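You operate a simulated robot arm through the tools that you are given. There is no shell and no other tool.

The job below is to be done with a simulated robot arm. You get a single attempt, and the scene is never put back.

JOB
Dust the red block, check it under the low lamp and tray it.
Fine: dust with the blue tack rag first and put it back; scratched to REWORK, clean to PASS; lamp off at the end. What is to be rubbed or washed off counts as gone when no trace of it is left.

Only the result counts: the job must be done as asked and must still hold three seconds after the hand-in. Knocking over, shifting, dropping, spilling or breaking anything else fails it.

ROBOT AND FRAMES
A 7-joint arm with a two-finger parallel gripper, fixed in place. Base frame: the origin is on the floor under the middle of its stand, x ahead of it, y to its left, z up; the work surface is at about z = 844. Lengths are in mm, angles in rad, forces in N, time in s.
With the tool pointing down near the work surface it reaches from about 100 to 640 mm from the base axis. Its first joint turns from -1.152 to 1.152 rad. Payload 1.57 kg.
The TCP is the grasp point between the finger pads, 30 mm short of the fingertips. In the tool frame z runs along the fingers and y along their closing line. Largest opening 80 mm; finger width 17, thickness 12; the body of the gripper, 40 by 82 mm, starts 80 mm behind the TCP.
Orientation is that of the tool frame in the base frame, as [roll, pitch, yaw] about the fixed x, y, z axes, in that order (R = Rz(yaw) Ry(pitch) Rx(roll)). With the fingers straight down and closing along the base's y, the tool's x points along the base's -x, its y along +y and its z along -z.

CONTROLS
- The arm moves only by the tool jog_arm. Its arguments are lists of equal length, an entry for each row: "dp": the shift along the base's x, y, z in units of 25 mm (1.0 is 25 mm), a list of three; "rotation": the turn, a rotation vector about the base's x, y, z in units of 5 degrees (1.0 is 5 degrees), a list of three; "hand": the finger opening in mm, from 0 to 80. In form: {"dp": [[x, y, z], ...], "rotation": [[wx, wy, wz], ...], "hand": [hand, ...]}. A call has 1 to 20 rows; each row shifts and turns the commanded pose from where the row before left it. A call with a number of a shift or a turn outside -1 to 1 is refused whole. A row lasts 0.2 s, in which the tool goes at most 50 mm and 0.15 rad; a call with a longer step from one row to the next is refused whole, and so is a gripper value outside its range. Where a pose cannot be reached the arm comes as near as it can. A force on the tool above 40 N (or 10 N above the force at the start of the call, whichever is more), or a blocked arm, ends the call early, and 0.2 s more pass. Each finger travels about 72 mm/s and halts on what it meets, pressing with about 35 N; the grip force reading is that of the motor and also rises with nothing between the fingers. The clock runs only during rows and for 0.2 s after the last one: add rows that do not move to give the fingers time. The reply holds the time, the measured pose of the TCP, the force on the tool along the base axes, the opening and the grip force, in the units named above and with some noise, with the torque about the TCP (base axes, N m) and any sound that the robot's microphone picked up.
- Cameras (640 x 400 px; columns grow to the right, rows downward): "scene" is fixed at [63.1, 439.8, 1424.6]; the picture's right is [-0.69, -0.73, 0.00], its down [-0.42, 0.40, -0.82] and it looks along [0.59, -0.56, -0.58] (base axes); focal length 367 px, centre (320, 200). "wrist" rides on the gripper at [72, -7, -122] in the tool frame; the picture's right is [0.09, 1.00, 0.00], its down [-0.84, 0.08, -0.54] and it looks along [-0.54, 0.05, 0.84] (tool axes); focal length 238 px, centre (320, 200).
- capture(camera): a new picture of that camera. No time passes.
- locate(camera, pixels): for up to 12 pixels [column, row] of the newest picture of that camera ("zoom" is the newest enlarged one), the place [x, y, z] in the base frame of the surface seen there, good to about 3 mm. No time passes.
- enlarge(camera, box): a new picture of the part [left, top, right, bottom] of that camera's present view, enlarged. No time passes.
- sign_off(): hands the job in; it is judged then, once.

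Open the gripper and draw the arm clear of the work before you hand the job in, unless the task says otherwise.

The tools are called as name(argument=value, ...) on one line, values as JSON. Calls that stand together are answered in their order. jog_arm: Moves the arm, as the interface text tells. Its arguments: {"type":"object","properties":{"dp":{"type":"array","items":{"type":"array","items":{"type":"number"}}},"rotation":{"type":"array","items":{"type":"array","items":{"type":"number"}}},"hand":{"type":"array","items":{"type":"number"}}},"required":["dp","rotation","hand"]} The other tools are called the same way: capture (camera) takes a picture; locate (camera, pixels) gives the place of the surface under pixels of a picture; enlarge (camera, box) takes an enlarged picture of a part of a camera's view; sign_off () hands the job in.

At the start:

```text
time_s: 0.0
tool_pos: [383.8, 54.8, 1176.9]
ee_rot: [3.141, -0.001, 3.142]
wrist_force: [-0.2, -0.4, 0.7]
torque: [0.0, -0.05, 0.01]
grip_width: 79.9
grip_force: 0.1
```

scene: 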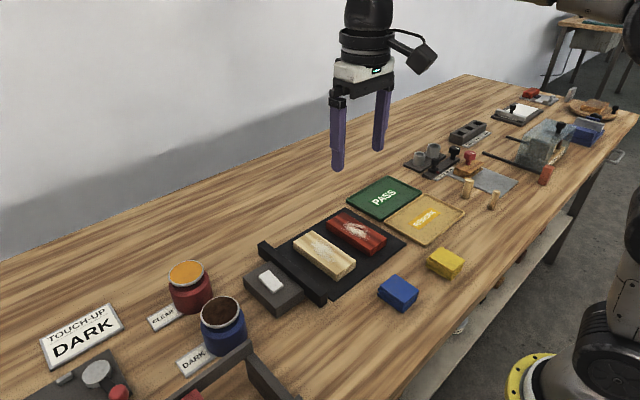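
wrist: 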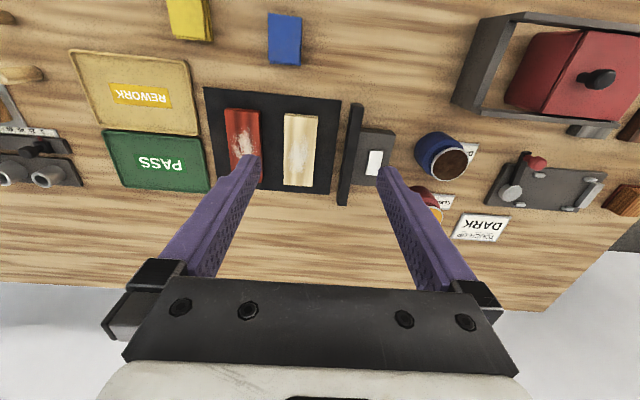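

I start by looking closely at the work area: the red block at about (357,234), blue rag at (398,293), lamp at (275,288) in the scene picture.

enlarge(camera="scene", box=[230, 160, 480, 320])

enlarge(camera="wrist", box=[60, 0, 420, 220])

locate(camera="scene", pixels=[[357, 234], [323, 254], [398, 288], [444, 260], [270, 280], [262, 250], [322, 298], [384, 197], [425, 218], [398, 240], [300, 225], [335, 298]])

```text
2.50 times, centred on (355, 240) of scene
```

zoom: 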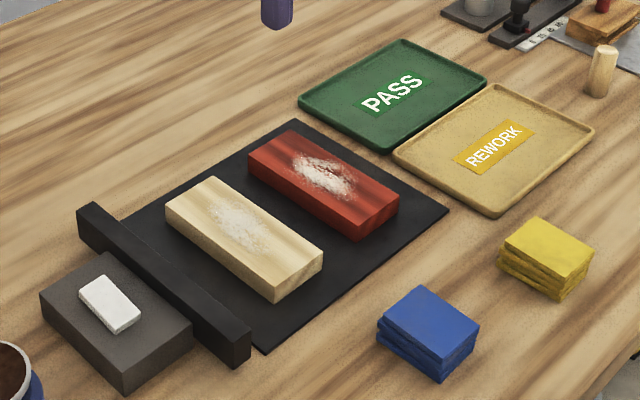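

```text
1.78 times, centred on (240, 110) of wrist
```

zoom: 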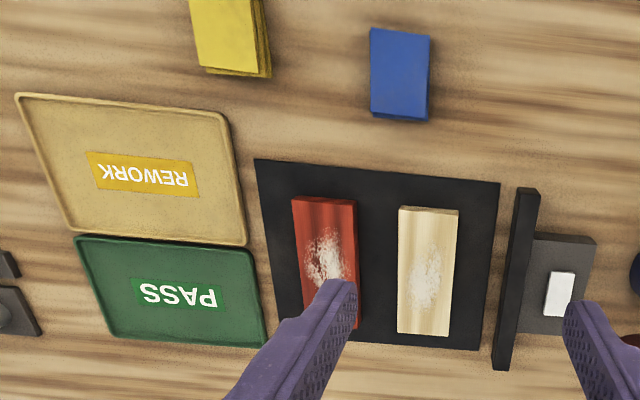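

```text
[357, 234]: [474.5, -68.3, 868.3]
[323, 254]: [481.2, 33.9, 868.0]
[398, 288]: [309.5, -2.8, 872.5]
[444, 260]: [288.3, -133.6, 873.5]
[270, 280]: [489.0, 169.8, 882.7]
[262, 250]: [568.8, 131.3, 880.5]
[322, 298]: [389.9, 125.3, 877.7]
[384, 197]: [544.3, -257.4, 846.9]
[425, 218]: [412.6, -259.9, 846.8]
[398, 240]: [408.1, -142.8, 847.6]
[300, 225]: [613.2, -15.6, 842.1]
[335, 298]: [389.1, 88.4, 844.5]
```

The zoom shows dust on both blocks, with the lamp bar and a white rocker on the grey box. I'll measure the corners of the red block, rag and lamp switch.

enlarge(camera="scene", box=[290, 190, 450, 320])

enlarge(camera="scene", box=[230, 220, 350, 320])

locate(camera="scene", pixels=[[262, 272], [278, 290], [274, 272], [266, 288], [270, 278], [259, 284], [247, 281], [280, 307], [257, 243], [327, 303]])

```text
3.08 times, centred on (370, 255) of scene
```

zoom: 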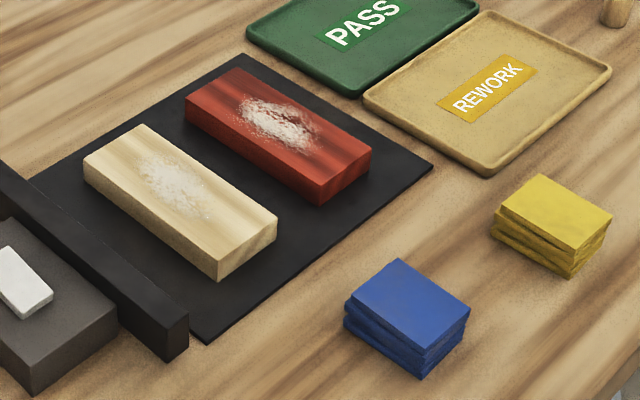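

```text
4.00 times, centred on (290, 270) of scene
```

zoom: 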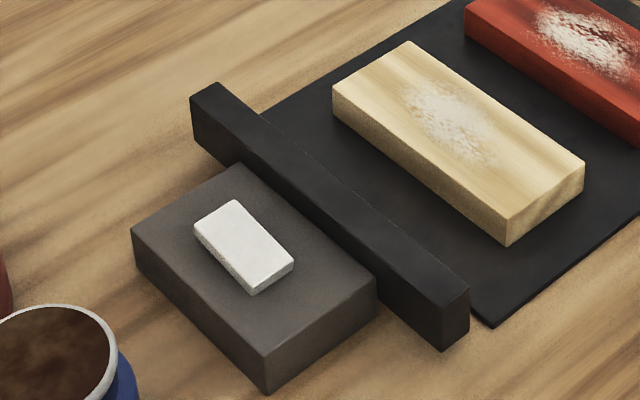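

```text
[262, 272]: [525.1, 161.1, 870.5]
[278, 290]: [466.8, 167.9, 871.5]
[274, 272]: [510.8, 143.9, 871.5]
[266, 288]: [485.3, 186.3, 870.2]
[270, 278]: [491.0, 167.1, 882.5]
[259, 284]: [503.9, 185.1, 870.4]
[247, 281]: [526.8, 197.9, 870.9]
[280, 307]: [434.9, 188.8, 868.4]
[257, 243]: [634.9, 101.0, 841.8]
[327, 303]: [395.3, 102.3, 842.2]
```

Measuring the rocker, the box and the cream block corners in this zoom.

locate(camera="zoom", pixels=[[234, 203], [288, 260], [250, 283], [200, 227], [244, 243], [222, 222], [270, 262], [240, 170], [370, 275], [268, 352], [136, 230], [210, 90]])

locate(camera="scene", pixels=[[351, 213], [385, 239], [374, 250], [331, 224], [358, 231], [391, 275], [419, 292], [406, 307], [378, 292], [399, 290], [360, 246], [396, 284]])

```text
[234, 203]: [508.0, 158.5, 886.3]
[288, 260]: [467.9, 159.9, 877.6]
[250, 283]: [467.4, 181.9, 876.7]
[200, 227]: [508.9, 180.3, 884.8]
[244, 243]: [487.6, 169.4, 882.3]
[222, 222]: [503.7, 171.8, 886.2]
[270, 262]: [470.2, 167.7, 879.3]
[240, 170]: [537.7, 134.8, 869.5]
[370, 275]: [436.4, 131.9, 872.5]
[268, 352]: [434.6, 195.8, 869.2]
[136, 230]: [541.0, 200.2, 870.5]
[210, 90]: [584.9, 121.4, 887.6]
```

```text
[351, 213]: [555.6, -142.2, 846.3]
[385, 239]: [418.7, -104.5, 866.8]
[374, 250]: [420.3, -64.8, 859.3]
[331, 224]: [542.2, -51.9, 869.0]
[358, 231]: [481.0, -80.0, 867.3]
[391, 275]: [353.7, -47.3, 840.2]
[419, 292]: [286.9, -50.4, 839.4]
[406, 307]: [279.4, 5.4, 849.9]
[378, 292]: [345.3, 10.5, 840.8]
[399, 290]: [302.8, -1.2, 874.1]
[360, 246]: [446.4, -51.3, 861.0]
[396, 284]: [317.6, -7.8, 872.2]
```

The rocker is tilted: far end (x≈508) high at z≈886, near end low at 877, so pressing the far end toggles it. Now I'll measure the rag and red block edges more finely.

enlarge(camera="scene", box=[360, 260, 440, 310])

locate(camera="zoom", pixels=[[320, 200]])

```text
8.00 times, centred on (400, 285) of scene
```

zoom: 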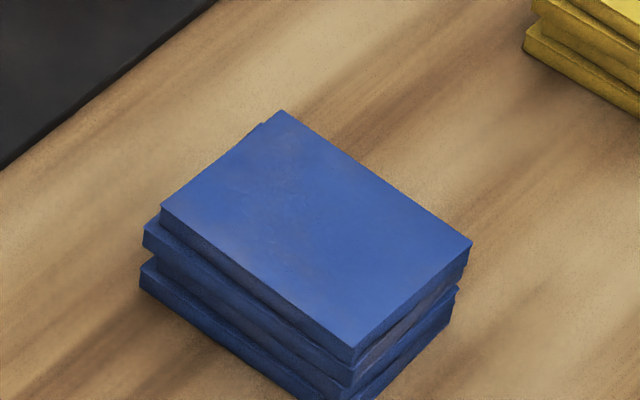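

```text
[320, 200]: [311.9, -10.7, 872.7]
```

locate(camera="zoom", pixels=[[280, 114], [466, 243], [352, 343], [165, 206], [320, 228], [150, 285], [155, 240], [360, 385], [455, 300], [220, 158], [410, 292], [260, 272]])

enlarge(camera="scene", box=[310, 200, 410, 262])

```text
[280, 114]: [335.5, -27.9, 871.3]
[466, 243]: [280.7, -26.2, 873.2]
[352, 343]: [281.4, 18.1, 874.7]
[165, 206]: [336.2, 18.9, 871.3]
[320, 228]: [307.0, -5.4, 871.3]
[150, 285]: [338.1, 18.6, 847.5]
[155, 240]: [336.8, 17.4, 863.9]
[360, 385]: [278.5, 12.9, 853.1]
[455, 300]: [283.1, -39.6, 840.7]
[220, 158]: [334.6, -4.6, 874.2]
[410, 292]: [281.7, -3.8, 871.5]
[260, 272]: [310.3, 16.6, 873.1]
```

```text
6.40 times, centred on (360, 231) of scene
```

zoom: 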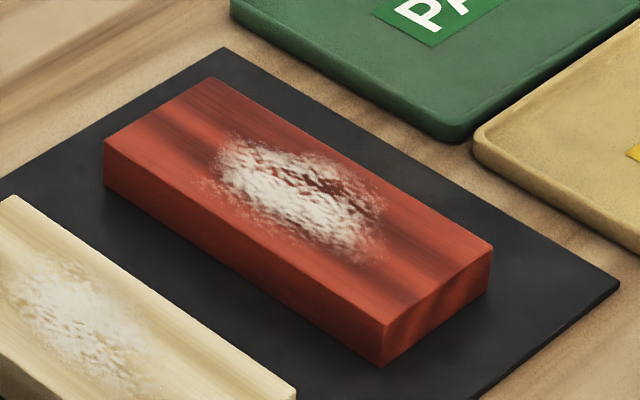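

locate(camera="zoom", pixels=[[212, 80], [488, 247], [383, 322], [107, 143], [298, 200], [225, 145], [375, 220], [300, 235], [310, 160], [360, 250], [215, 175], [383, 355]])

enlarge(camera="scene", box=[350, 160, 480, 250])

```text
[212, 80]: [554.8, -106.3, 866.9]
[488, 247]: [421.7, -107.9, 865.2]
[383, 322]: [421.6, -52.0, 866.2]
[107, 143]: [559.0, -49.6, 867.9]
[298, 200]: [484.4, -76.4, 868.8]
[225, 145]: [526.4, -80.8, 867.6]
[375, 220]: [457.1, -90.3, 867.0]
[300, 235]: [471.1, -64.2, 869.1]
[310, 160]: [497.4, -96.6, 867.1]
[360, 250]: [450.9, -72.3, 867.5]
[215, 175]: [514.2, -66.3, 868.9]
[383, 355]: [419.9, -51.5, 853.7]
```

```text
4.44 times, centred on (415, 205) of scene
```

zoom: 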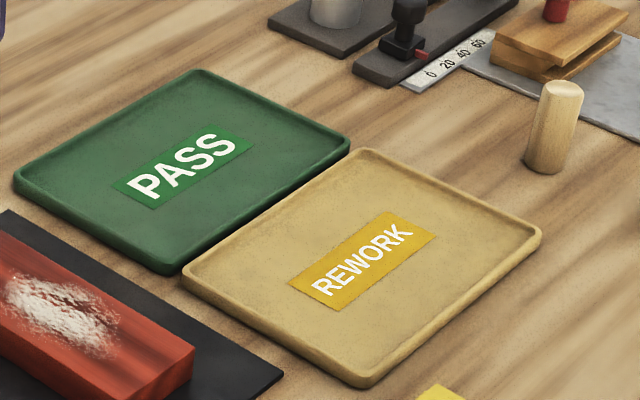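

locate(camera="zoom", pixels=[[195, 72], [347, 143], [170, 268], [16, 180], [185, 165], [363, 152], [538, 232], [360, 380], [184, 278], [365, 262], [195, 85], [345, 155]])

locate(camera="scene", pixels=[[293, 243], [329, 277], [355, 262], [312, 232], [303, 255], [330, 262], [321, 230], [402, 237], [326, 299], [260, 242], [466, 187], [493, 202]])

```text
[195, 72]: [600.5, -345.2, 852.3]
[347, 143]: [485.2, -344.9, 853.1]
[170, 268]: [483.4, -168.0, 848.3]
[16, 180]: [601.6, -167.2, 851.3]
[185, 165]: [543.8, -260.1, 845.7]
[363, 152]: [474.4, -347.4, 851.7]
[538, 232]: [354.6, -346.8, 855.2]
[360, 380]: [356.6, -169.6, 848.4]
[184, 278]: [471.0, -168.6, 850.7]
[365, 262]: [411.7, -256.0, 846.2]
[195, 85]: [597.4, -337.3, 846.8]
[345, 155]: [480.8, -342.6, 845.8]
```

```text
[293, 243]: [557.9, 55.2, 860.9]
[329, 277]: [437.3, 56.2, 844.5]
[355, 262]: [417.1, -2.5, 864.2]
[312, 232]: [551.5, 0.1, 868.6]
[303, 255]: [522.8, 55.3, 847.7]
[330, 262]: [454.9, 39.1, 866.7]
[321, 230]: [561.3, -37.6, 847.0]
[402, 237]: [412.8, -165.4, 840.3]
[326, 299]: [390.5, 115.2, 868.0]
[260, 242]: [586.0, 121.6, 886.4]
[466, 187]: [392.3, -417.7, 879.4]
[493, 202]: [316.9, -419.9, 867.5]
```

Measurements: the rag spans x 281–336, y −28…18.5, top z≈872. The red block spans x 420–558, y −107…−50, top z≈867, and the trays need the block turned 90°. I move above the rag with the hand open.

jog_arm(dp=[[-0.38, -0.3, -0.7], [-0.38, -0.3, -0.9], [-0.38, -0.3, -0.9], [-0.38, -0.3, -0.9], [-0.38, -0.3, -0.9], [-0.38, -0.3, -0.9], [-0.38, -0.3, -0.9], [-0.352, -0.272, -0.9], [0, 0, 0]], rotation=[[0, 0, 0], [0, 0, 0], [0, 0, 0], [0, 0, 0], [0, 0, 0], [0, 0, 0], [0, 0, 0], [0, 0, 0], [0, 0, 0]], hand=[80, 80, 80, 80, 80, 80, 80, 80, 80])

capture(camera="wrist")

capture(camera="scene")

```text
time_s: 2.0
tool_pos: [305.5, -3.0, 1002.9]
ee_rot: [3.141, -0.001, 3.141]
wrist_force: [-0.7, 1.0, 0.8]
torque: [0.02, 0.0, 0.03]
grip_width: 80.1
grip_force: 0.1
```

```text
taken
```

wrist: 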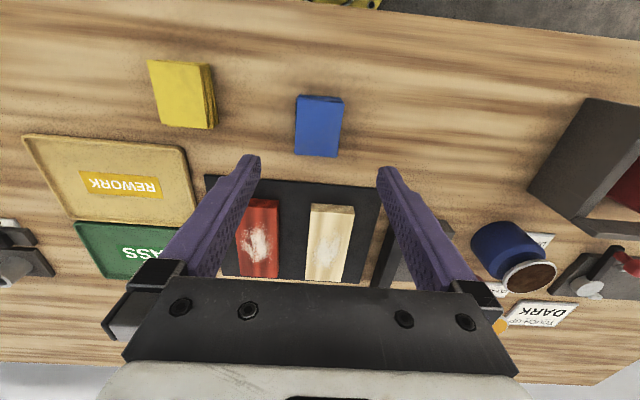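

```text
taken
```

scene: 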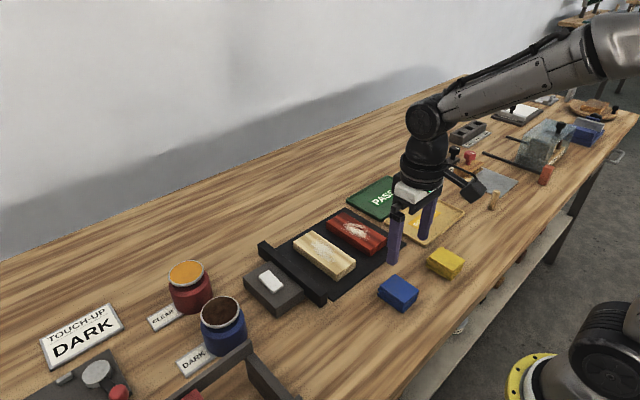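

The hand is above the rag (rag at about (319,127) in the wrist view). I cross-check the rag's corners through the wrist camera and take a still reading of the pose.

enlarge(camera="wrist", box=[270, 80, 370, 170])

locate(camera="wrist", pixels=[[299, 98], [341, 100], [338, 155], [297, 152], [319, 127], [297, 127], [341, 127], [244, 202], [276, 202], [310, 207], [352, 209]])

jog_arm(dp=[[0, 0, 0], [0, 0, 0]], rotation=[[0, 0, 0], [0, 0, 0]], hand=[80, 80])

```text
4.44 times, centred on (320, 125) of wrist
```

zoom: 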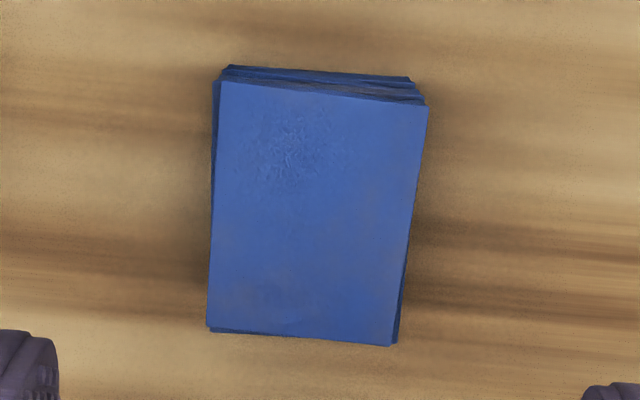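

```text
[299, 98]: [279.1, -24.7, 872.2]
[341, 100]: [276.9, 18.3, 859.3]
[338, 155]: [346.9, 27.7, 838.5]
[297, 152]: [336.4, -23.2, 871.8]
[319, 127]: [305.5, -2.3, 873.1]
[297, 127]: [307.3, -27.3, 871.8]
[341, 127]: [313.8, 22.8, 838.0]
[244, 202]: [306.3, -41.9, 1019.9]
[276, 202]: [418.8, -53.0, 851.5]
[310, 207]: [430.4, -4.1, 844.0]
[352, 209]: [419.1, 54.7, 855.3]
```

```text
time_s: 2.6
tool_pos: [305.7, -3.6, 1004.1]
ee_rot: [3.14, 0.001, 3.14]
wrist_force: [0.1, 0.0, -0.1]
torque: [0.01, -0.02, 0.02]
grip_width: 80.1
grip_force: 0.1
```

The rag's centre is about (308, −4), agreed by both cameras. I descend over it to about z = 882, so the fingertips stay ~8 mm above the table.

jog_arm(dp=[[0.05, 0, -0.9], [0.03, 0, -0.9], [0, 0, -0.9], [0, 0, -0.9], [0, 0, -0.6], [0, 0, -0.3], [0, 0, -0.2], [0, 0, 0]], rotation=[[0, 0, 0], [0, 0, 0], [0, 0, 0], [0, 0, 0], [0, 0, 0], [0, 0, 0], [0, 0, 0], [0, 0, 0]], hand=[80, 80, 80, 80, 80, 80, 80, 80])

enlarge(camera="scene", box=[350, 230, 450, 320])

capture(camera="wrist")

```text
time_s: 4.4
tool_pos: [308.9, -3.6, 884.6]
ee_rot: [3.141, 0.002, -3.14]
wrist_force: [0.5, 0.4, 0.9]
torque: [-0.03, -0.01, 0.0]
grip_width: 80.0
grip_force: 0.1
```

```text
4.44 times, centred on (400, 275) of scene
```

zoom: 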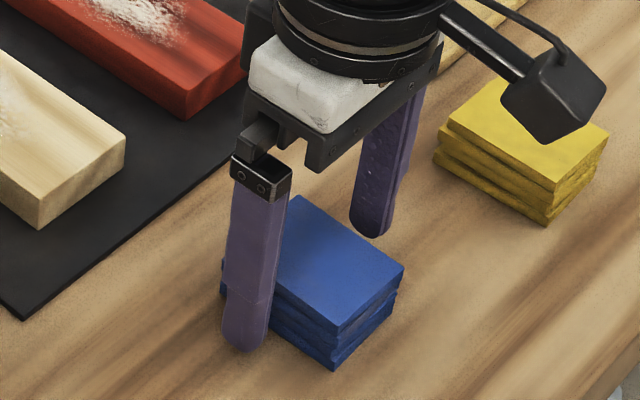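

```text
taken
```

wrist: 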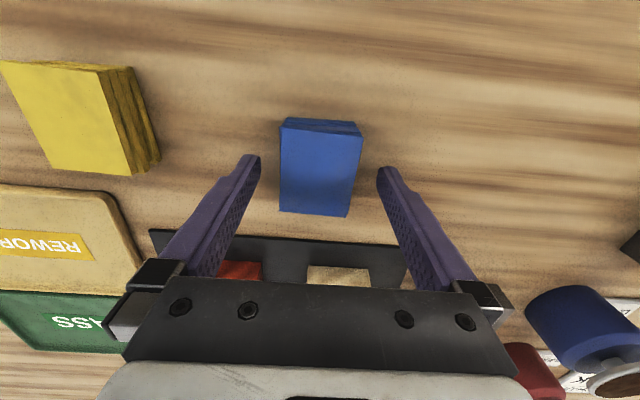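

Both fingers straddle the rag with clear gaps. I lower 2 mm more and close on the rag.

jog_arm(dp=[[0, -0.03, -0.08], [0, 0, 0], [0, 0, 0], [0, 0, 0], [0, 0, 0], [0, 0, 0]], rotation=[[0, 0, 0], [0, 0, 0], [0, 0, 0], [0, 0, 0], [0, 0, 0], [0, 0, 0]], hand=[80, 65, 52, 44, 36, 30])

enlarge(camera="scene", box=[350, 230, 450, 320])

```text
time_s: 5.8
tool_pos: [311.0, -4.3, 882.7]
ee_rot: [3.14, -0.001, 3.142]
wrist_force: [-0.3, -0.8, -0.1]
torque: [0.01, 0.02, -0.04]
grip_width: 48.7
grip_force: 34.7
```

```text
4.44 times, centred on (400, 275) of scene
```

zoom: 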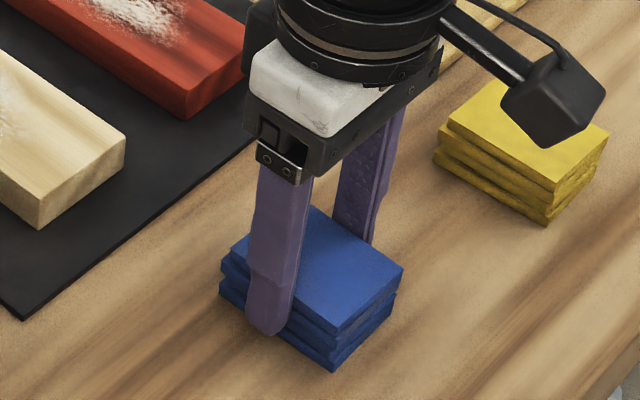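

The rag is held (opening 48.7 mm, grip 34.7 N). I lift it and carry it to above the red block's dust centre at about (489, −78).

jog_arm(dp=[[0, 0, 0.4], [0, 0, 0.8], [0, 0, 0.8], [0, 0, 0.4], [0.8, -0.3, 0], [0.9, -0.35, 0], [0.9, -0.4, 0], [0.9, -0.4, 0], [0.9, -0.4, 0], [0.9, -0.4, 0], [0.9, -0.4, 0], [0.94, -0.28, 0], [0, 0, 0]], rotation=[[0, 0, 0], [0, 0, 0], [0, 0, 0], [0, 0, 0], [0, 0, 0], [0, 0, 0], [0, 0, 0], [0, 0, 0], [0, 0, 0], [0, 0, 0], [0, 0, 0], [0, 0, 0], [0, 0, 0]], hand=[30, 30, 30, 30, 30, 30, 30, 30, 30, 30, 30, 30, 30])

enlarge(camera="scene", box=[290, 170, 450, 280])

capture(camera="wrist")

```text
time_s: 8.6
tool_pos: [489.5, -79.2, 942.1]
ee_rot: [3.14, 0.001, -3.141]
wrist_force: [-0.2, 0.3, -0.4]
torque: [-0.03, 0.01, 0.02]
grip_width: 29.9
grip_force: 0.1
```

```text
3.64 times, centred on (370, 225) of scene
```

zoom: 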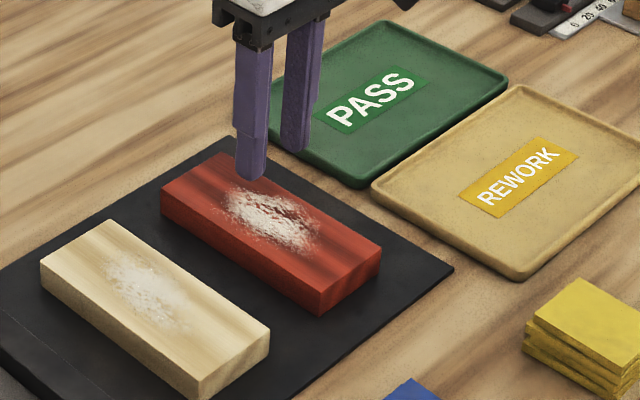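

```text
taken
```

wrist: 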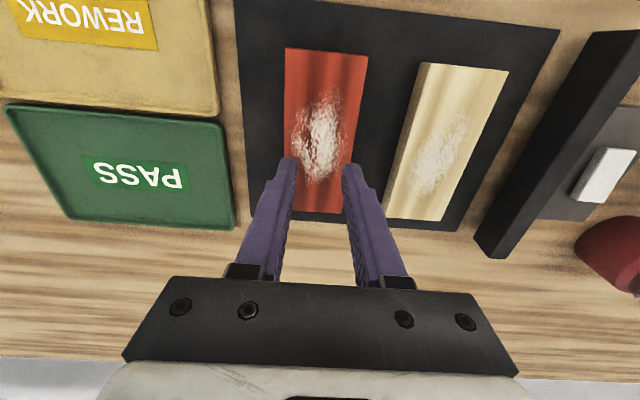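

The fingers closed to 29.9 with nothing between them, so the rag slipped out during the lift. I check where it is and whether it has shifted.

enlarge(camera="scene", box=[360, 260, 440, 310])

locate(camera="zoom", pixels=[[280, 114], [466, 243], [352, 343], [165, 206], [320, 228], [150, 285], [360, 385]])

```text
8.00 times, centred on (400, 285) of scene
```

zoom: 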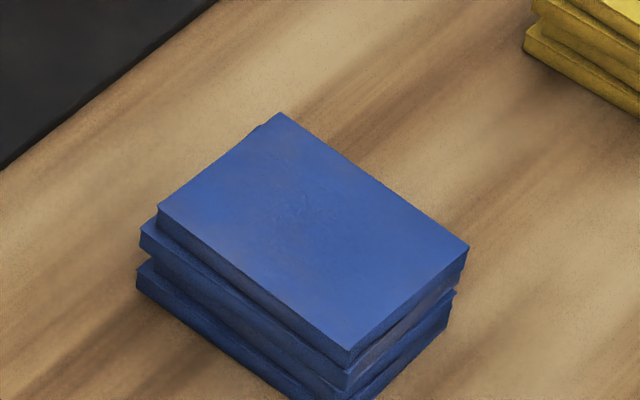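

```text
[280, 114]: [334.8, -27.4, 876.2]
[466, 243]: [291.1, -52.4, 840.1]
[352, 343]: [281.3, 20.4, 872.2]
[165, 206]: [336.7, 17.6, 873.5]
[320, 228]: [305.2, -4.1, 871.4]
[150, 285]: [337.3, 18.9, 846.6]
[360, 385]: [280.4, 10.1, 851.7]
```

The rag is still in its place (corners within 1 mm of before); the grip was too shallow. I go back above it with the hand open and take a deeper grip, with fingertips about 3 mm over the table.

jog_arm(dp=[[-0.9, 0.37, 0], [-0.9, 0.37, 0], [-0.9, 0.37, 0], [-0.9, 0.37, 0], [-0.9, 0.37, 0], [-0.9, 0.37, 0], [-0.9, 0.37, 0], [-0.9, 0.37, 0], [0, 0, 0], [0, 0, -0.8], [0, 0, -0.8], [0, 0, -0.5], [0, 0, -0.3], [0, 0, -0.2], [0, 0, 0], [0, 0, 0]], rotation=[[0, 0, 0], [0, 0, 0], [0, 0, 0], [0, 0, 0], [0, 0, 0], [0, 0, 0], [0, 0, 0], [0, 0, 0], [0, 0, 0], [0, 0, 0], [0, 0, 0], [0, 0, 0], [0, 0, 0], [0, 0, 0], [0, 0, 0], [0, 0, 0]], hand=[30, 50, 70, 80, 80, 80, 80, 80, 80, 80, 80, 80, 80, 80, 80, 80])

enlarge(camera="scene", box=[350, 230, 450, 320])

enlarge(camera="wrist", box=[200, 80, 440, 230])

```text
time_s: 12.0
tool_pos: [309.5, -6.2, 877.3]
ee_rot: [3.141, -0.001, 3.14]
wrist_force: [-0.5, 0.3, 1.1]
torque: [0.01, -0.03, 0.03]
grip_width: 80.3
grip_force: 0.0
```

```text
4.44 times, centred on (400, 275) of scene
```

zoom: 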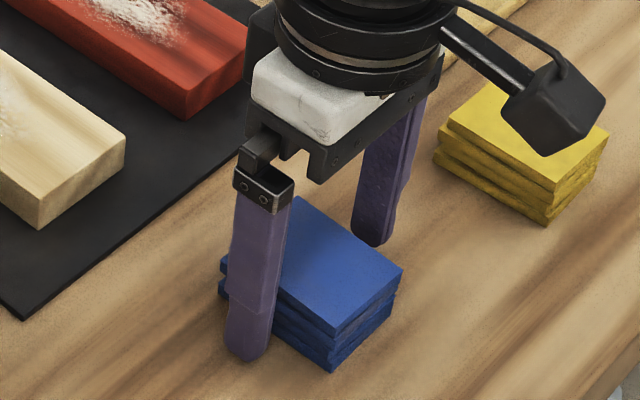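

```text
2.67 times, centred on (320, 155) of wrist
```

zoom: 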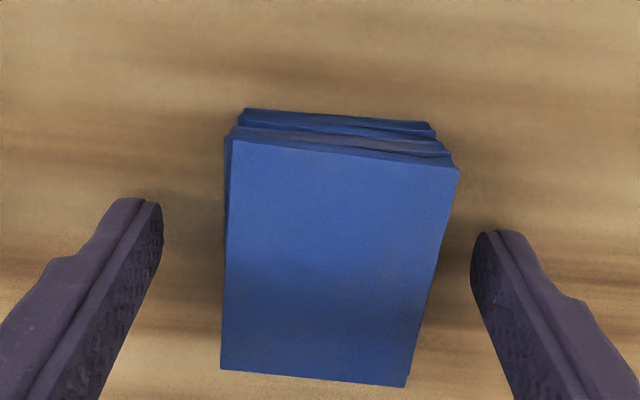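

The fingers are lower now and clear of the rag on both sides. I close firmly, then lift 5 mm slowly to test the grip.

jog_arm(dp=[[0, 0, 0], [0, 0, 0], [0, 0, 0], [0, 0, 0], [0, 0, 0], [0, 0, 0], [0, 0, 0]], rotation=[[0, 0, 0], [0, 0, 0], [0, 0, 0], [0, 0, 0], [0, 0, 0], [0, 0, 0], [0, 0, 0]], hand=[65, 55, 48, 40, 20, 10, 10])

jog_arm(dp=[[0, 0, 0.05], [0, 0, 0.05], [0, 0, 0.05], [0, 0, 0.05]], rotation=[[0, 0, 0], [0, 0, 0], [0, 0, 0], [0, 0, 0]], hand=[10, 10, 10, 10])

enlarge(camera="scene", box=[350, 230, 450, 320])

```text
time_s: 13.6
tool_pos: [310.7, -6.2, 877.4]
ee_rot: [3.141, 0.002, 3.141]
wrist_force: [0.2, -0.1, 0.5]
torque: [-0.02, 0.02, 0.01]
grip_width: 48.6
grip_force: 35.6
```

```text
time_s: 14.6
tool_pos: [309.3, -3.5, 882.8]
ee_rot: [-3.14, 0.0, 3.141]
wrist_force: [0.0, -0.9, -0.2]
torque: [0.01, 0.03, -0.01]
grip_width: 48.5
grip_force: 35.1
```

```text
4.44 times, centred on (400, 275) of scene
```

zoom: 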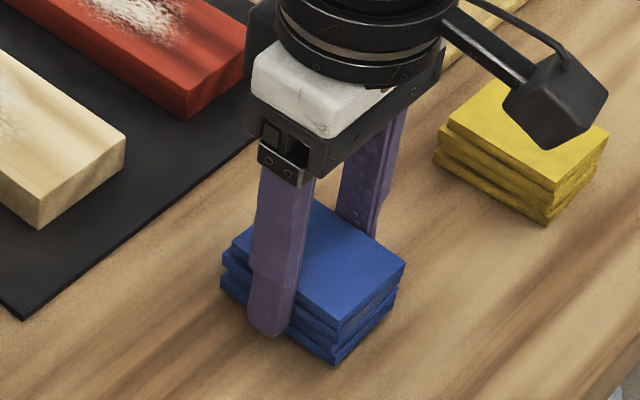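

The grip holds at 48.5 mm; I check whether the rag actually rose with the fingers.

locate(camera="zoom", pixels=[[345, 270], [330, 300], [390, 265], [360, 300], [335, 322]])

enlarge(camera="scene", box=[360, 260, 440, 310])

```text
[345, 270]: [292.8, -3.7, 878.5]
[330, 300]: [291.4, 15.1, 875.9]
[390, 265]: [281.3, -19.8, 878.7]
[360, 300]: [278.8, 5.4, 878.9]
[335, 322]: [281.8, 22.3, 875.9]
```

```text
8.00 times, centred on (400, 285) of scene
```

zoom: 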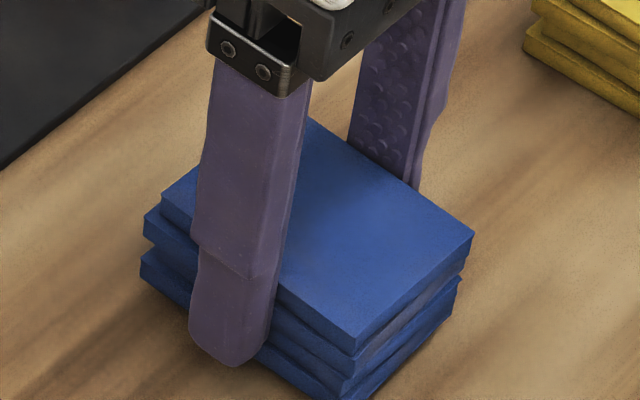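

The top reads ≈878 at the right side and ≈876 at the left, so the rag is lifting, perhaps with a slight tilt. I lift another 10 mm slowly and look again.

jog_arm(dp=[[0, 0, 0.1], [0, 0, 0.1], [0, 0, 0.1], [0, 0, 0.1]], rotation=[[0, 0, 0], [0, 0, 0], [0, 0, 0], [0, 0, 0]], hand=[10, 10, 10, 10])

enlarge(camera="scene", box=[360, 260, 440, 310])

enlarge(camera="wrist", box=[200, 80, 440, 230])

```text
time_s: 15.6
tool_pos: [308.2, -4.7, 893.0]
ee_rot: [3.141, 0.0, 3.141]
wrist_force: [0.6, 0.5, -0.3]
torque: [-0.01, 0.02, 0.02]
grip_width: 48.8
grip_force: 34.8
```

```text
8.00 times, centred on (400, 285) of scene
```

zoom: 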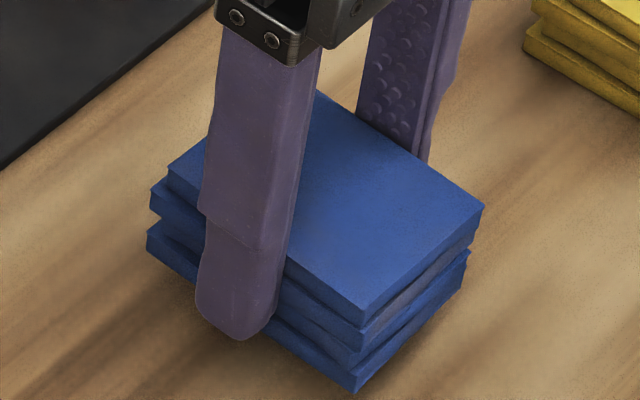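

```text
2.67 times, centred on (320, 155) of wrist
```

zoom: 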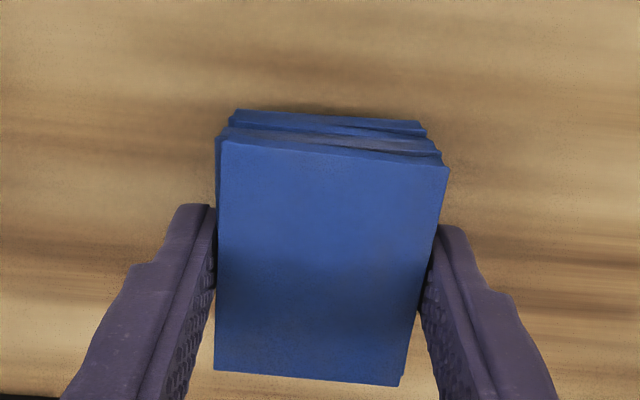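

The rag is now off the table, level and held at 48.8 mm. I lift on gently and move halfway, then check.

jog_arm(dp=[[0, 0, 0.2], [0, 0, 0.3], [0, 0, 0.4], [0, 0, 0.4], [0, 0, 0.4], [0, 0, 0.3], [0.2, -0.1, 0], [0.4, -0.15, 0], [0.5, -0.2, 0], [0.5, -0.2, 0], [0.5, -0.2, 0], [0.5, -0.2, 0], [0.4, -0.2, 0], [0.2, -0.1, 0], [0, 0, 0]], rotation=[[0, 0, 0], [0, 0, 0], [0, 0, 0], [0, 0, 0], [0, 0, 0], [0, 0, 0], [0, 0, 0], [0, 0, 0], [0, 0, 0], [0, 0, 0], [0, 0, 0], [0, 0, 0], [0, 0, 0], [0, 0, 0], [0, 0, 0]], hand=[10, 10, 10, 10, 10, 10, 10, 10, 10, 10, 10, 10, 10, 10, 10])

capture(camera="scene")

capture(camera="wrist")

```text
time_s: 18.8
tool_pos: [389.4, -38.9, 942.0]
ee_rot: [-3.141, 0.0, -3.141]
wrist_force: [0.0, 0.2, -0.7]
torque: [-0.01, 0.03, 0.0]
grip_width: 48.6
grip_force: 35.4
```

```text
taken
```

scene: 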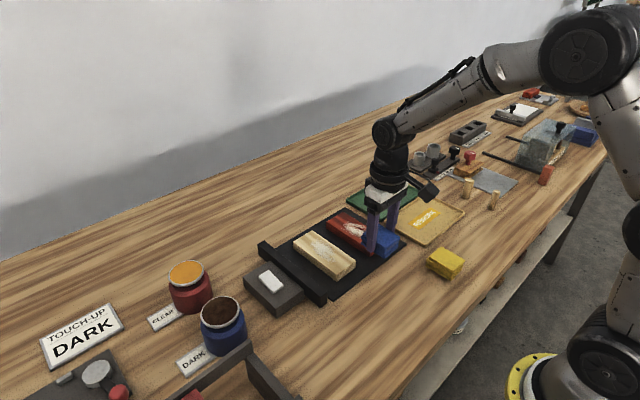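

```text
taken
```

wrist: 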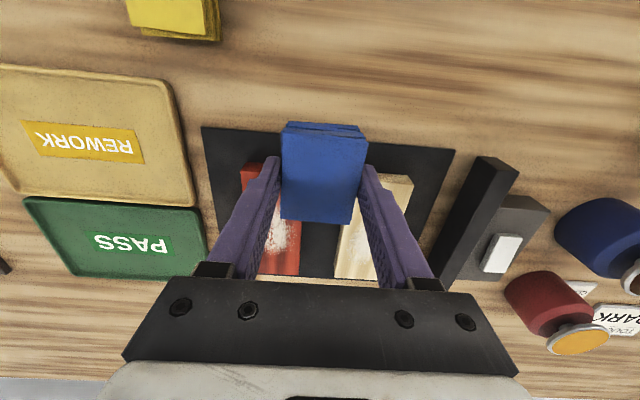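

The rag stays held (48.6 mm). I go on to the dust centre (489, −78.5) and lower until the rag is ~7 mm over the block.

jog_arm(dp=[[0.3, -0.12, 0], [0.5, -0.2, 0], [0.6, -0.24, 0], [0.6, -0.24, 0], [0.6, -0.24, 0], [0.6, -0.24, 0], [0.5, -0.2, 0], [0.3, -0.13, 0], [0, 0, -0.4], [0, 0, -0.5], [0, 0, -0.3], [0, 0, -0.18], [0, 0, 0]], rotation=[[0, 0, 0], [0, 0, 0], [0, 0, 0], [0, 0, 0], [0, 0, 0], [0, 0, 0], [0, 0, 0], [0, 0, 0], [0, 0, 0], [0, 0, 0], [0, 0, 0], [0, 0, 0], [0, 0, 0]], hand=[10, 10, 10, 10, 10, 10, 10, 10, 10, 10, 10, 10, 10])

enlarge(camera="scene", box=[300, 180, 420, 270])

capture(camera="wrist")

```text
time_s: 21.6
tool_pos: [488.9, -78.3, 908.1]
ee_rot: [-3.141, 0.001, -3.141]
wrist_force: [-0.1, 0.2, -0.1]
torque: [-0.05, -0.01, -0.05]
grip_width: 49.1
grip_force: 34.9
```

```text
4.44 times, centred on (360, 225) of scene
```

zoom: 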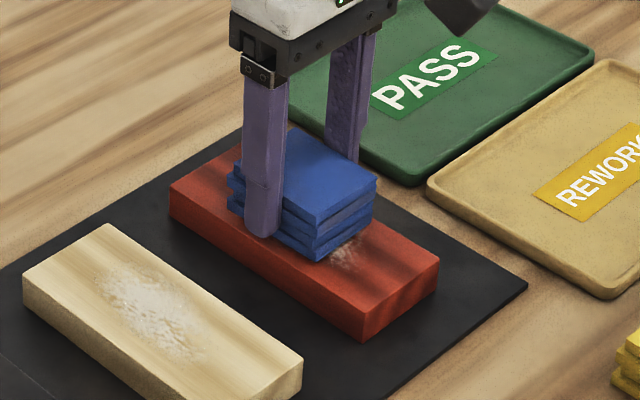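

```text
taken
```

wrist: 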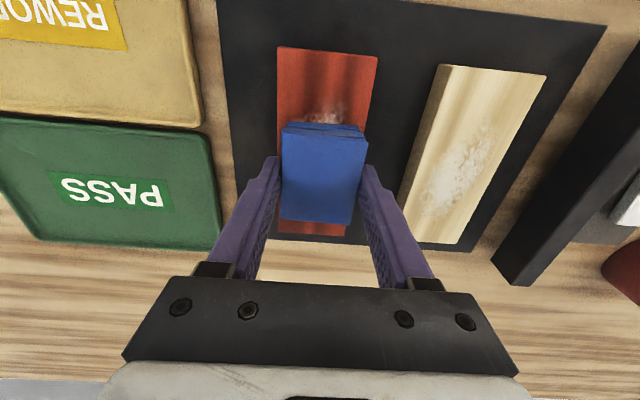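

The rag hovers over the block's dust patch, aligned with it. I lower in 1 mm steps watching the force.

jog_arm(dp=[[0, 0, -0.06], [0, 0, -0.06], [0, 0, -0.06], [0, 0, -0.04], [0, 0, -0.02], [0, 0, 0]], rotation=[[0, 0, 0], [0, 0, 0], [0, 0, 0], [0, 0, 0], [0, 0, 0], [0, 0, 0]], hand=[10, 10, 10, 10, 10, 10])

jog_arm(dp=[[0, 0, -0.03], [0, 0, 0]], rotation=[[0, 0, 0], [0, 0, 0]], hand=[10, 10])

jog_arm(dp=[[0, 0, -0.03], [0, 0, 0]], rotation=[[0, 0, 0], [0, 0, 0]], hand=[10, 10])

```text
time_s: 23.0
tool_pos: [489.7, -78.6, 903.3]
ee_rot: [3.141, 0.004, -3.141]
wrist_force: [-1.3, 2.9, 9.5]
torque: [0.11, 0.17, -0.01]
grip_width: 48.7
grip_force: 34.9
```

```text
time_s: 23.6
tool_pos: [489.3, -78.4, 904.0]
ee_rot: [3.141, 0.003, -3.141]
wrist_force: [-0.4, 2.5, 17.9]
torque: [0.1, 0.21, 0.0]
grip_width: 48.7
grip_force: 35.0
```

```text
time_s: 24.2
tool_pos: [490.1, -79.3, 902.0]
ee_rot: [-3.141, 0.004, -3.141]
wrist_force: [-3.6, -0.1, 23.8]
torque: [0.05, 0.14, 0.04]
grip_width: 48.5
grip_force: 35.4
```

Contact came at about z = 902.5, with 24 N now, which is more than needed. I ease up ~1.4 mm to about 9 N and do a first back-and-forth stroke along x.

jog_arm(dp=[[0, 0, 0.055], [0.3, 0, 0], [0.3, 0, 0], [0.3, 0, 0], [0.3, 0, 0], [-0.3, 0, 0], [-0.3, 0, 0], [-0.3, 0, 0], [-0.3, 0, 0], [-0.3, 0, 0], [-0.3, 0, 0], [-0.3, 0, 0], [-0.3, 0, 0], [0.3, 0, 0], [0.3, 0, 0], [0.3, 0, 0], [0.3, 0, 0], [0, 0, 0]], rotation=[[0, 0, 0], [0, 0, 0], [0, 0, 0], [0, 0, 0], [0, 0, 0], [0, 0, 0], [0, 0, 0], [0, 0, 0], [0, 0, 0], [0, 0, 0], [0, 0, 0], [0, 0, 0], [0, 0, 0], [0, 0, 0], [0, 0, 0], [0, 0, 0], [0, 0, 0], [0, 0, 0]], hand=[10, 10, 10, 10, 10, 10, 10, 10, 10, 10, 10, 10, 10, 10, 10, 10, 10, 10])

enlarge(camera="scene", box=[300, 180, 420, 270])

capture(camera="wrist")

```text
time_s: 27.2
tool_pos: [463.6, -78.9, 902.5]
ee_rot: [3.14, -0.002, -3.142]
wrist_force: [1.4, -0.8, 4.3]
torque: [-0.03, -0.14, 0.0]
grip_width: 48.7
grip_force: 35.5
stopped in row 15: the force on the tool passed its limit at 45 N (the readings are from after the stop); the commanded pose is now the measured one
```

```text
4.44 times, centred on (360, 225) of scene
```

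zoom: 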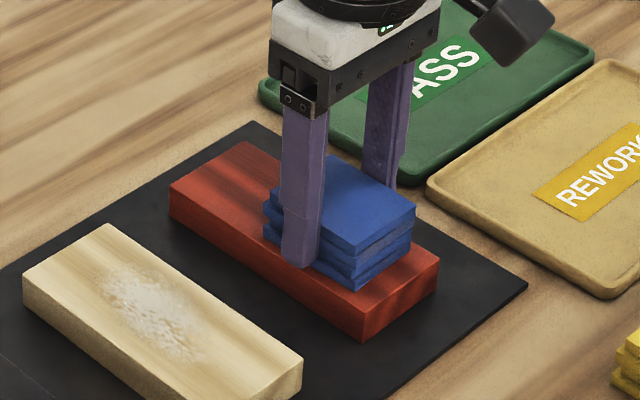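

```text
taken
```

wrist: 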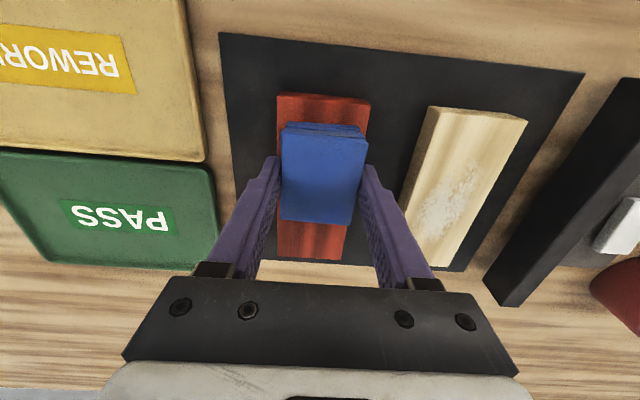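

The force spiked at 45 N in the reversing stroke, but the block hasn't moved and the visible dust is gone. I lift the rag clear and aside toward −x to look at the block top.

jog_arm(dp=[[0, 0, 0.2], [0, 0, 0.5], [0, 0, 0.8], [0, 0, 0.8], [-0.4, 0, 0.4], [-0.8, 0, 0], [-0.8, 0, 0], [-0.8, 0, 0], [-0.4, 0, 0], [0, 0, 0]], rotation=[[0, 0, 0], [0, 0, 0], [0, 0, 0], [0, 0, 0], [0, 0, 0], [0, 0, 0], [0, 0, 0], [0, 0, 0], [0, 0, 0], [0, 0, 0]], hand=[10, 10, 10, 10, 10, 10, 10, 10, 10, 10])

enlarge(camera="scene", box=[310, 200, 410, 262])

capture(camera="wrist")

```text
time_s: 29.4
tool_pos: [383.4, -79.1, 969.5]
ee_rot: [-3.141, -0.006, -3.14]
wrist_force: [-0.7, 0.0, 0.5]
torque: [-0.02, 0.01, 0.01]
grip_width: 48.7
grip_force: 35.1
```

```text
6.40 times, centred on (360, 231) of scene
```

zoom: 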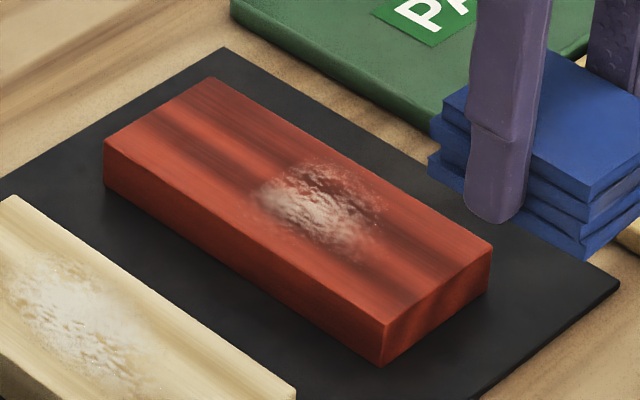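

```text
taken
```

wrist: 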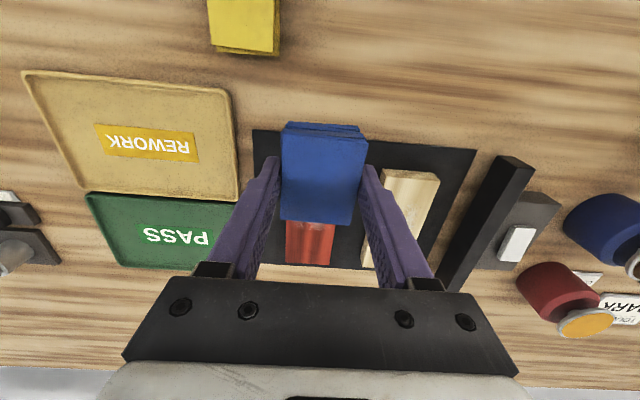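

About half the dust is gone: the patch at zoom (255–380, 165–255) still remains, roughly x 448–505, y −62…−98. I bring the rag back over (477, −80) and lower lightly.

jog_arm(dp=[[0.4, -0.044, 0], [0.8, 0, 0], [0.8, 0, 0], [0.8, 0, 0], [0.6, 0, 0], [0.336, 0, 0], [0, 0, -0.7], [0, 0, -0.8], [0, 0, -0.6], [0, 0, -0.3], [0, 0, -0.12], [0, 0, -0.08], [0, 0, -0.06], [0, 0, 0]], rotation=[[0, 0, 0], [0, 0, 0], [0, 0, 0], [0, 0, 0], [0, 0, 0], [0, 0, 0], [0, 0, 0], [0, 0, 0], [0, 0, 0], [0, 0, 0], [0, 0, 0], [0, 0, 0], [0, 0, 0], [0, 0, 0]], hand=[10, 10, 10, 10, 10, 10, 10, 10, 10, 10, 10, 10, 10, 10])

enlarge(camera="scene", box=[310, 190, 410, 262])

```text
time_s: 32.4
tool_pos: [476.3, -79.0, 902.1]
ee_rot: [-3.141, -0.004, 3.141]
wrist_force: [0.1, -0.5, 2.2]
torque: [-0.02, -0.1, 0.0]
grip_width: 48.9
grip_force: 35.1
```

```text
5.56 times, centred on (360, 226) of scene
```

zoom: 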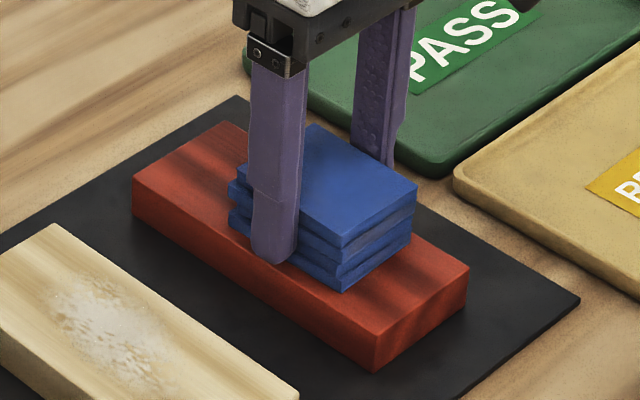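

Light contact (2.2 N). I press a further ~0.7 mm and stroke slowly, 5 mm per row.

jog_arm(dp=[[0, 0, -0.03], [-0.2, 0, 0], [-0.2, 0, 0], [-0.2, 0, 0], [-0.2, 0, 0], [-0.2, 0, 0], [0, 0, 0]], rotation=[[0, 0, 0], [0, 0, 0], [0, 0, 0], [0, 0, 0], [0, 0, 0], [0, 0, 0], [0, 0, 0]], hand=[10, 10, 10, 10, 10, 10, 10])

jog_arm(dp=[[0.2, 0, 0], [0.2, 0, 0], [0.2, 0, 0], [0.2, 0, 0], [0.2, 0, 0], [0, 0, 0]], rotation=[[0, 0, 0], [0, 0, 0], [0, 0, 0], [0, 0, 0], [0, 0, 0], [0, 0, 0]], hand=[10, 10, 10, 10, 10, 10])

jog_arm(dp=[[0.2, 0, 0], [0.2, 0, 0], [0.2, 0, 0], [0.2, 0, 0], [0.2, 0, 0], [0, 0, 0]], rotation=[[0, 0, 0], [0, 0, 0], [0, 0, 0], [0, 0, 0], [0, 0, 0], [0, 0, 0]], hand=[10, 10, 10, 10, 10, 10])

```text
time_s: 34.0
tool_pos: [452.8, -79.8, 902.7]
ee_rot: [3.14, 0.001, -3.141]
wrist_force: [7.4, 3.1, 17.5]
torque: [0.14, -0.35, -0.02]
grip_width: 48.8
grip_force: 34.9
```

```text
time_s: 35.4
tool_pos: [476.4, -81.2, 901.8]
ee_rot: [3.141, -0.005, 3.14]
wrist_force: [-9.5, -2.3, 21.6]
torque: [-0.06, 0.22, 0.03]
grip_width: 48.6
grip_force: 34.8
```

```text
time_s: 36.8
tool_pos: [500.5, -80.0, 901.9]
ee_rot: [-3.141, -0.005, 3.141]
wrist_force: [-7.8, 0.2, 16.7]
torque: [-0.03, 0.14, 0.01]
grip_width: 48.8
grip_force: 34.6
```

Steady wiping at about 17–20 N with friction of 8–9 N, no slipping. I make another full back-and-forth with a slight y offset each way.

jog_arm(dp=[[-0.2, 0, 0], [-0.2, 0, 0], [-0.2, 0, 0], [-0.2, 0, 0], [-0.2, 0, 0], [-0.2, 0, 0], [-0.2, 0, 0], [-0.2, 0, 0], [-0.2, 0, 0], [-0.2, 0, 0], [0, 0, 0]], rotation=[[0, 0, 0], [0, 0, 0], [0, 0, 0], [0, 0, 0], [0, 0, 0], [0, 0, 0], [0, 0, 0], [0, 0, 0], [0, 0, 0], [0, 0, 0], [0, 0, 0]], hand=[10, 10, 10, 10, 10, 10, 10, 10, 10, 10, 10])

jog_arm(dp=[[0.2, -0.05, 0], [0.2, -0.05, 0], [0.2, -0.05, 0], [0.2, 0, 0], [0.2, 0, 0], [0.2, 0, 0], [0.2, 0, 0], [0.2, 0, 0], [0.2, 0, 0], [0.2, 0, 0], [0, 0, 0]], rotation=[[0, 0, 0], [0, 0, 0], [0, 0, 0], [0, 0, 0], [0, 0, 0], [0, 0, 0], [0, 0, 0], [0, 0, 0], [0, 0, 0], [0, 0, 0], [0, 0, 0]], hand=[10, 10, 10, 10, 10, 10, 10, 10, 10, 10, 10])

enlarge(camera="scene", box=[310, 190, 410, 262])

```text
time_s: 39.2
tool_pos: [453.0, -79.6, 903.3]
ee_rot: [3.142, -0.006, 3.141]
wrist_force: [-0.6, 0.4, 0.4]
torque: [0.0, -0.04, 0.03]
grip_width: 48.7
grip_force: 35.3
```

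```text
time_s: 41.6
tool_pos: [501.6, -83.5, 901.9]
ee_rot: [3.141, -0.005, 3.141]
wrist_force: [-1.4, -1.2, 2.1]
torque: [-0.02, -0.03, -0.01]
grip_width: 48.8
grip_force: 35.2
```

```text
5.56 times, centred on (360, 226) of scene
```

zoom: 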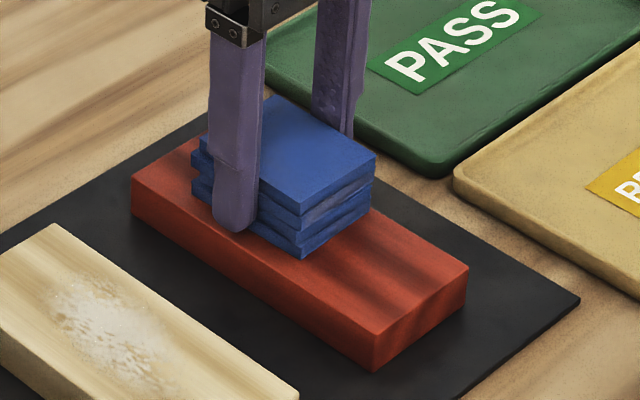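

The force fell to about 0–2 N (the rag crept up a bit in the grip), and the right part of the top looks clean. I lift the rag away to see the whole top.

jog_arm(dp=[[0, 0, 0.2], [0, 0, 0.5], [0, 0, 0.8], [-0.3, 0, 0.8], [-0.6, 0, 0.4], [-0.8, 0, 0], [-0.8, 0, 0], [-0.8, 0, 0], [-0.8, 0, 0], [-0.5, 0, 0], [0, 0, 0]], rotation=[[0, 0, 0], [0, 0, 0], [0, 0, 0], [0, 0, 0], [0, 0, 0], [0, 0, 0], [0, 0, 0], [0, 0, 0], [0, 0, 0], [0, 0, 0], [0, 0, 0]], hand=[10, 10, 10, 10, 10, 10, 10, 10, 10, 10, 10])

enlarge(camera="scene", box=[310, 200, 410, 262])

capture(camera="wrist")

```text
time_s: 44.0
tool_pos: [386.0, -83.8, 969.5]
ee_rot: [-3.141, -0.006, 3.14]
wrist_force: [-0.2, -0.6, -1.3]
torque: [0.01, -0.01, -0.01]
grip_width: 49.0
grip_force: 35.4
```

```text
6.40 times, centred on (360, 231) of scene
```

zoom: 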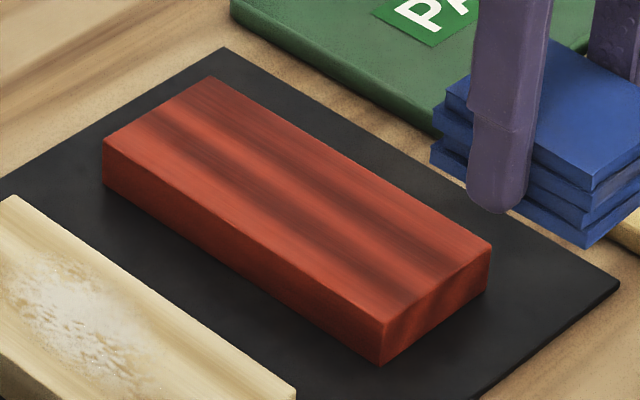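

```text
taken
```

wrist: 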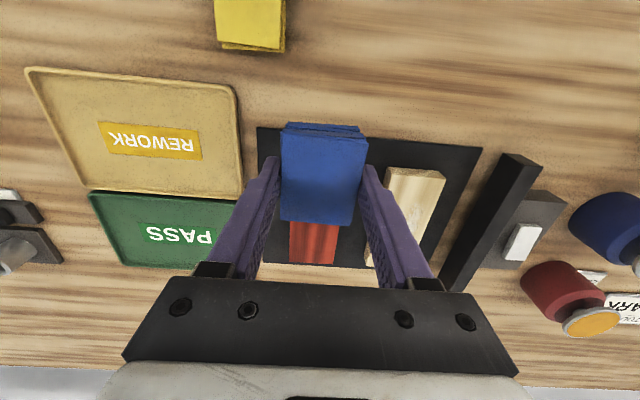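

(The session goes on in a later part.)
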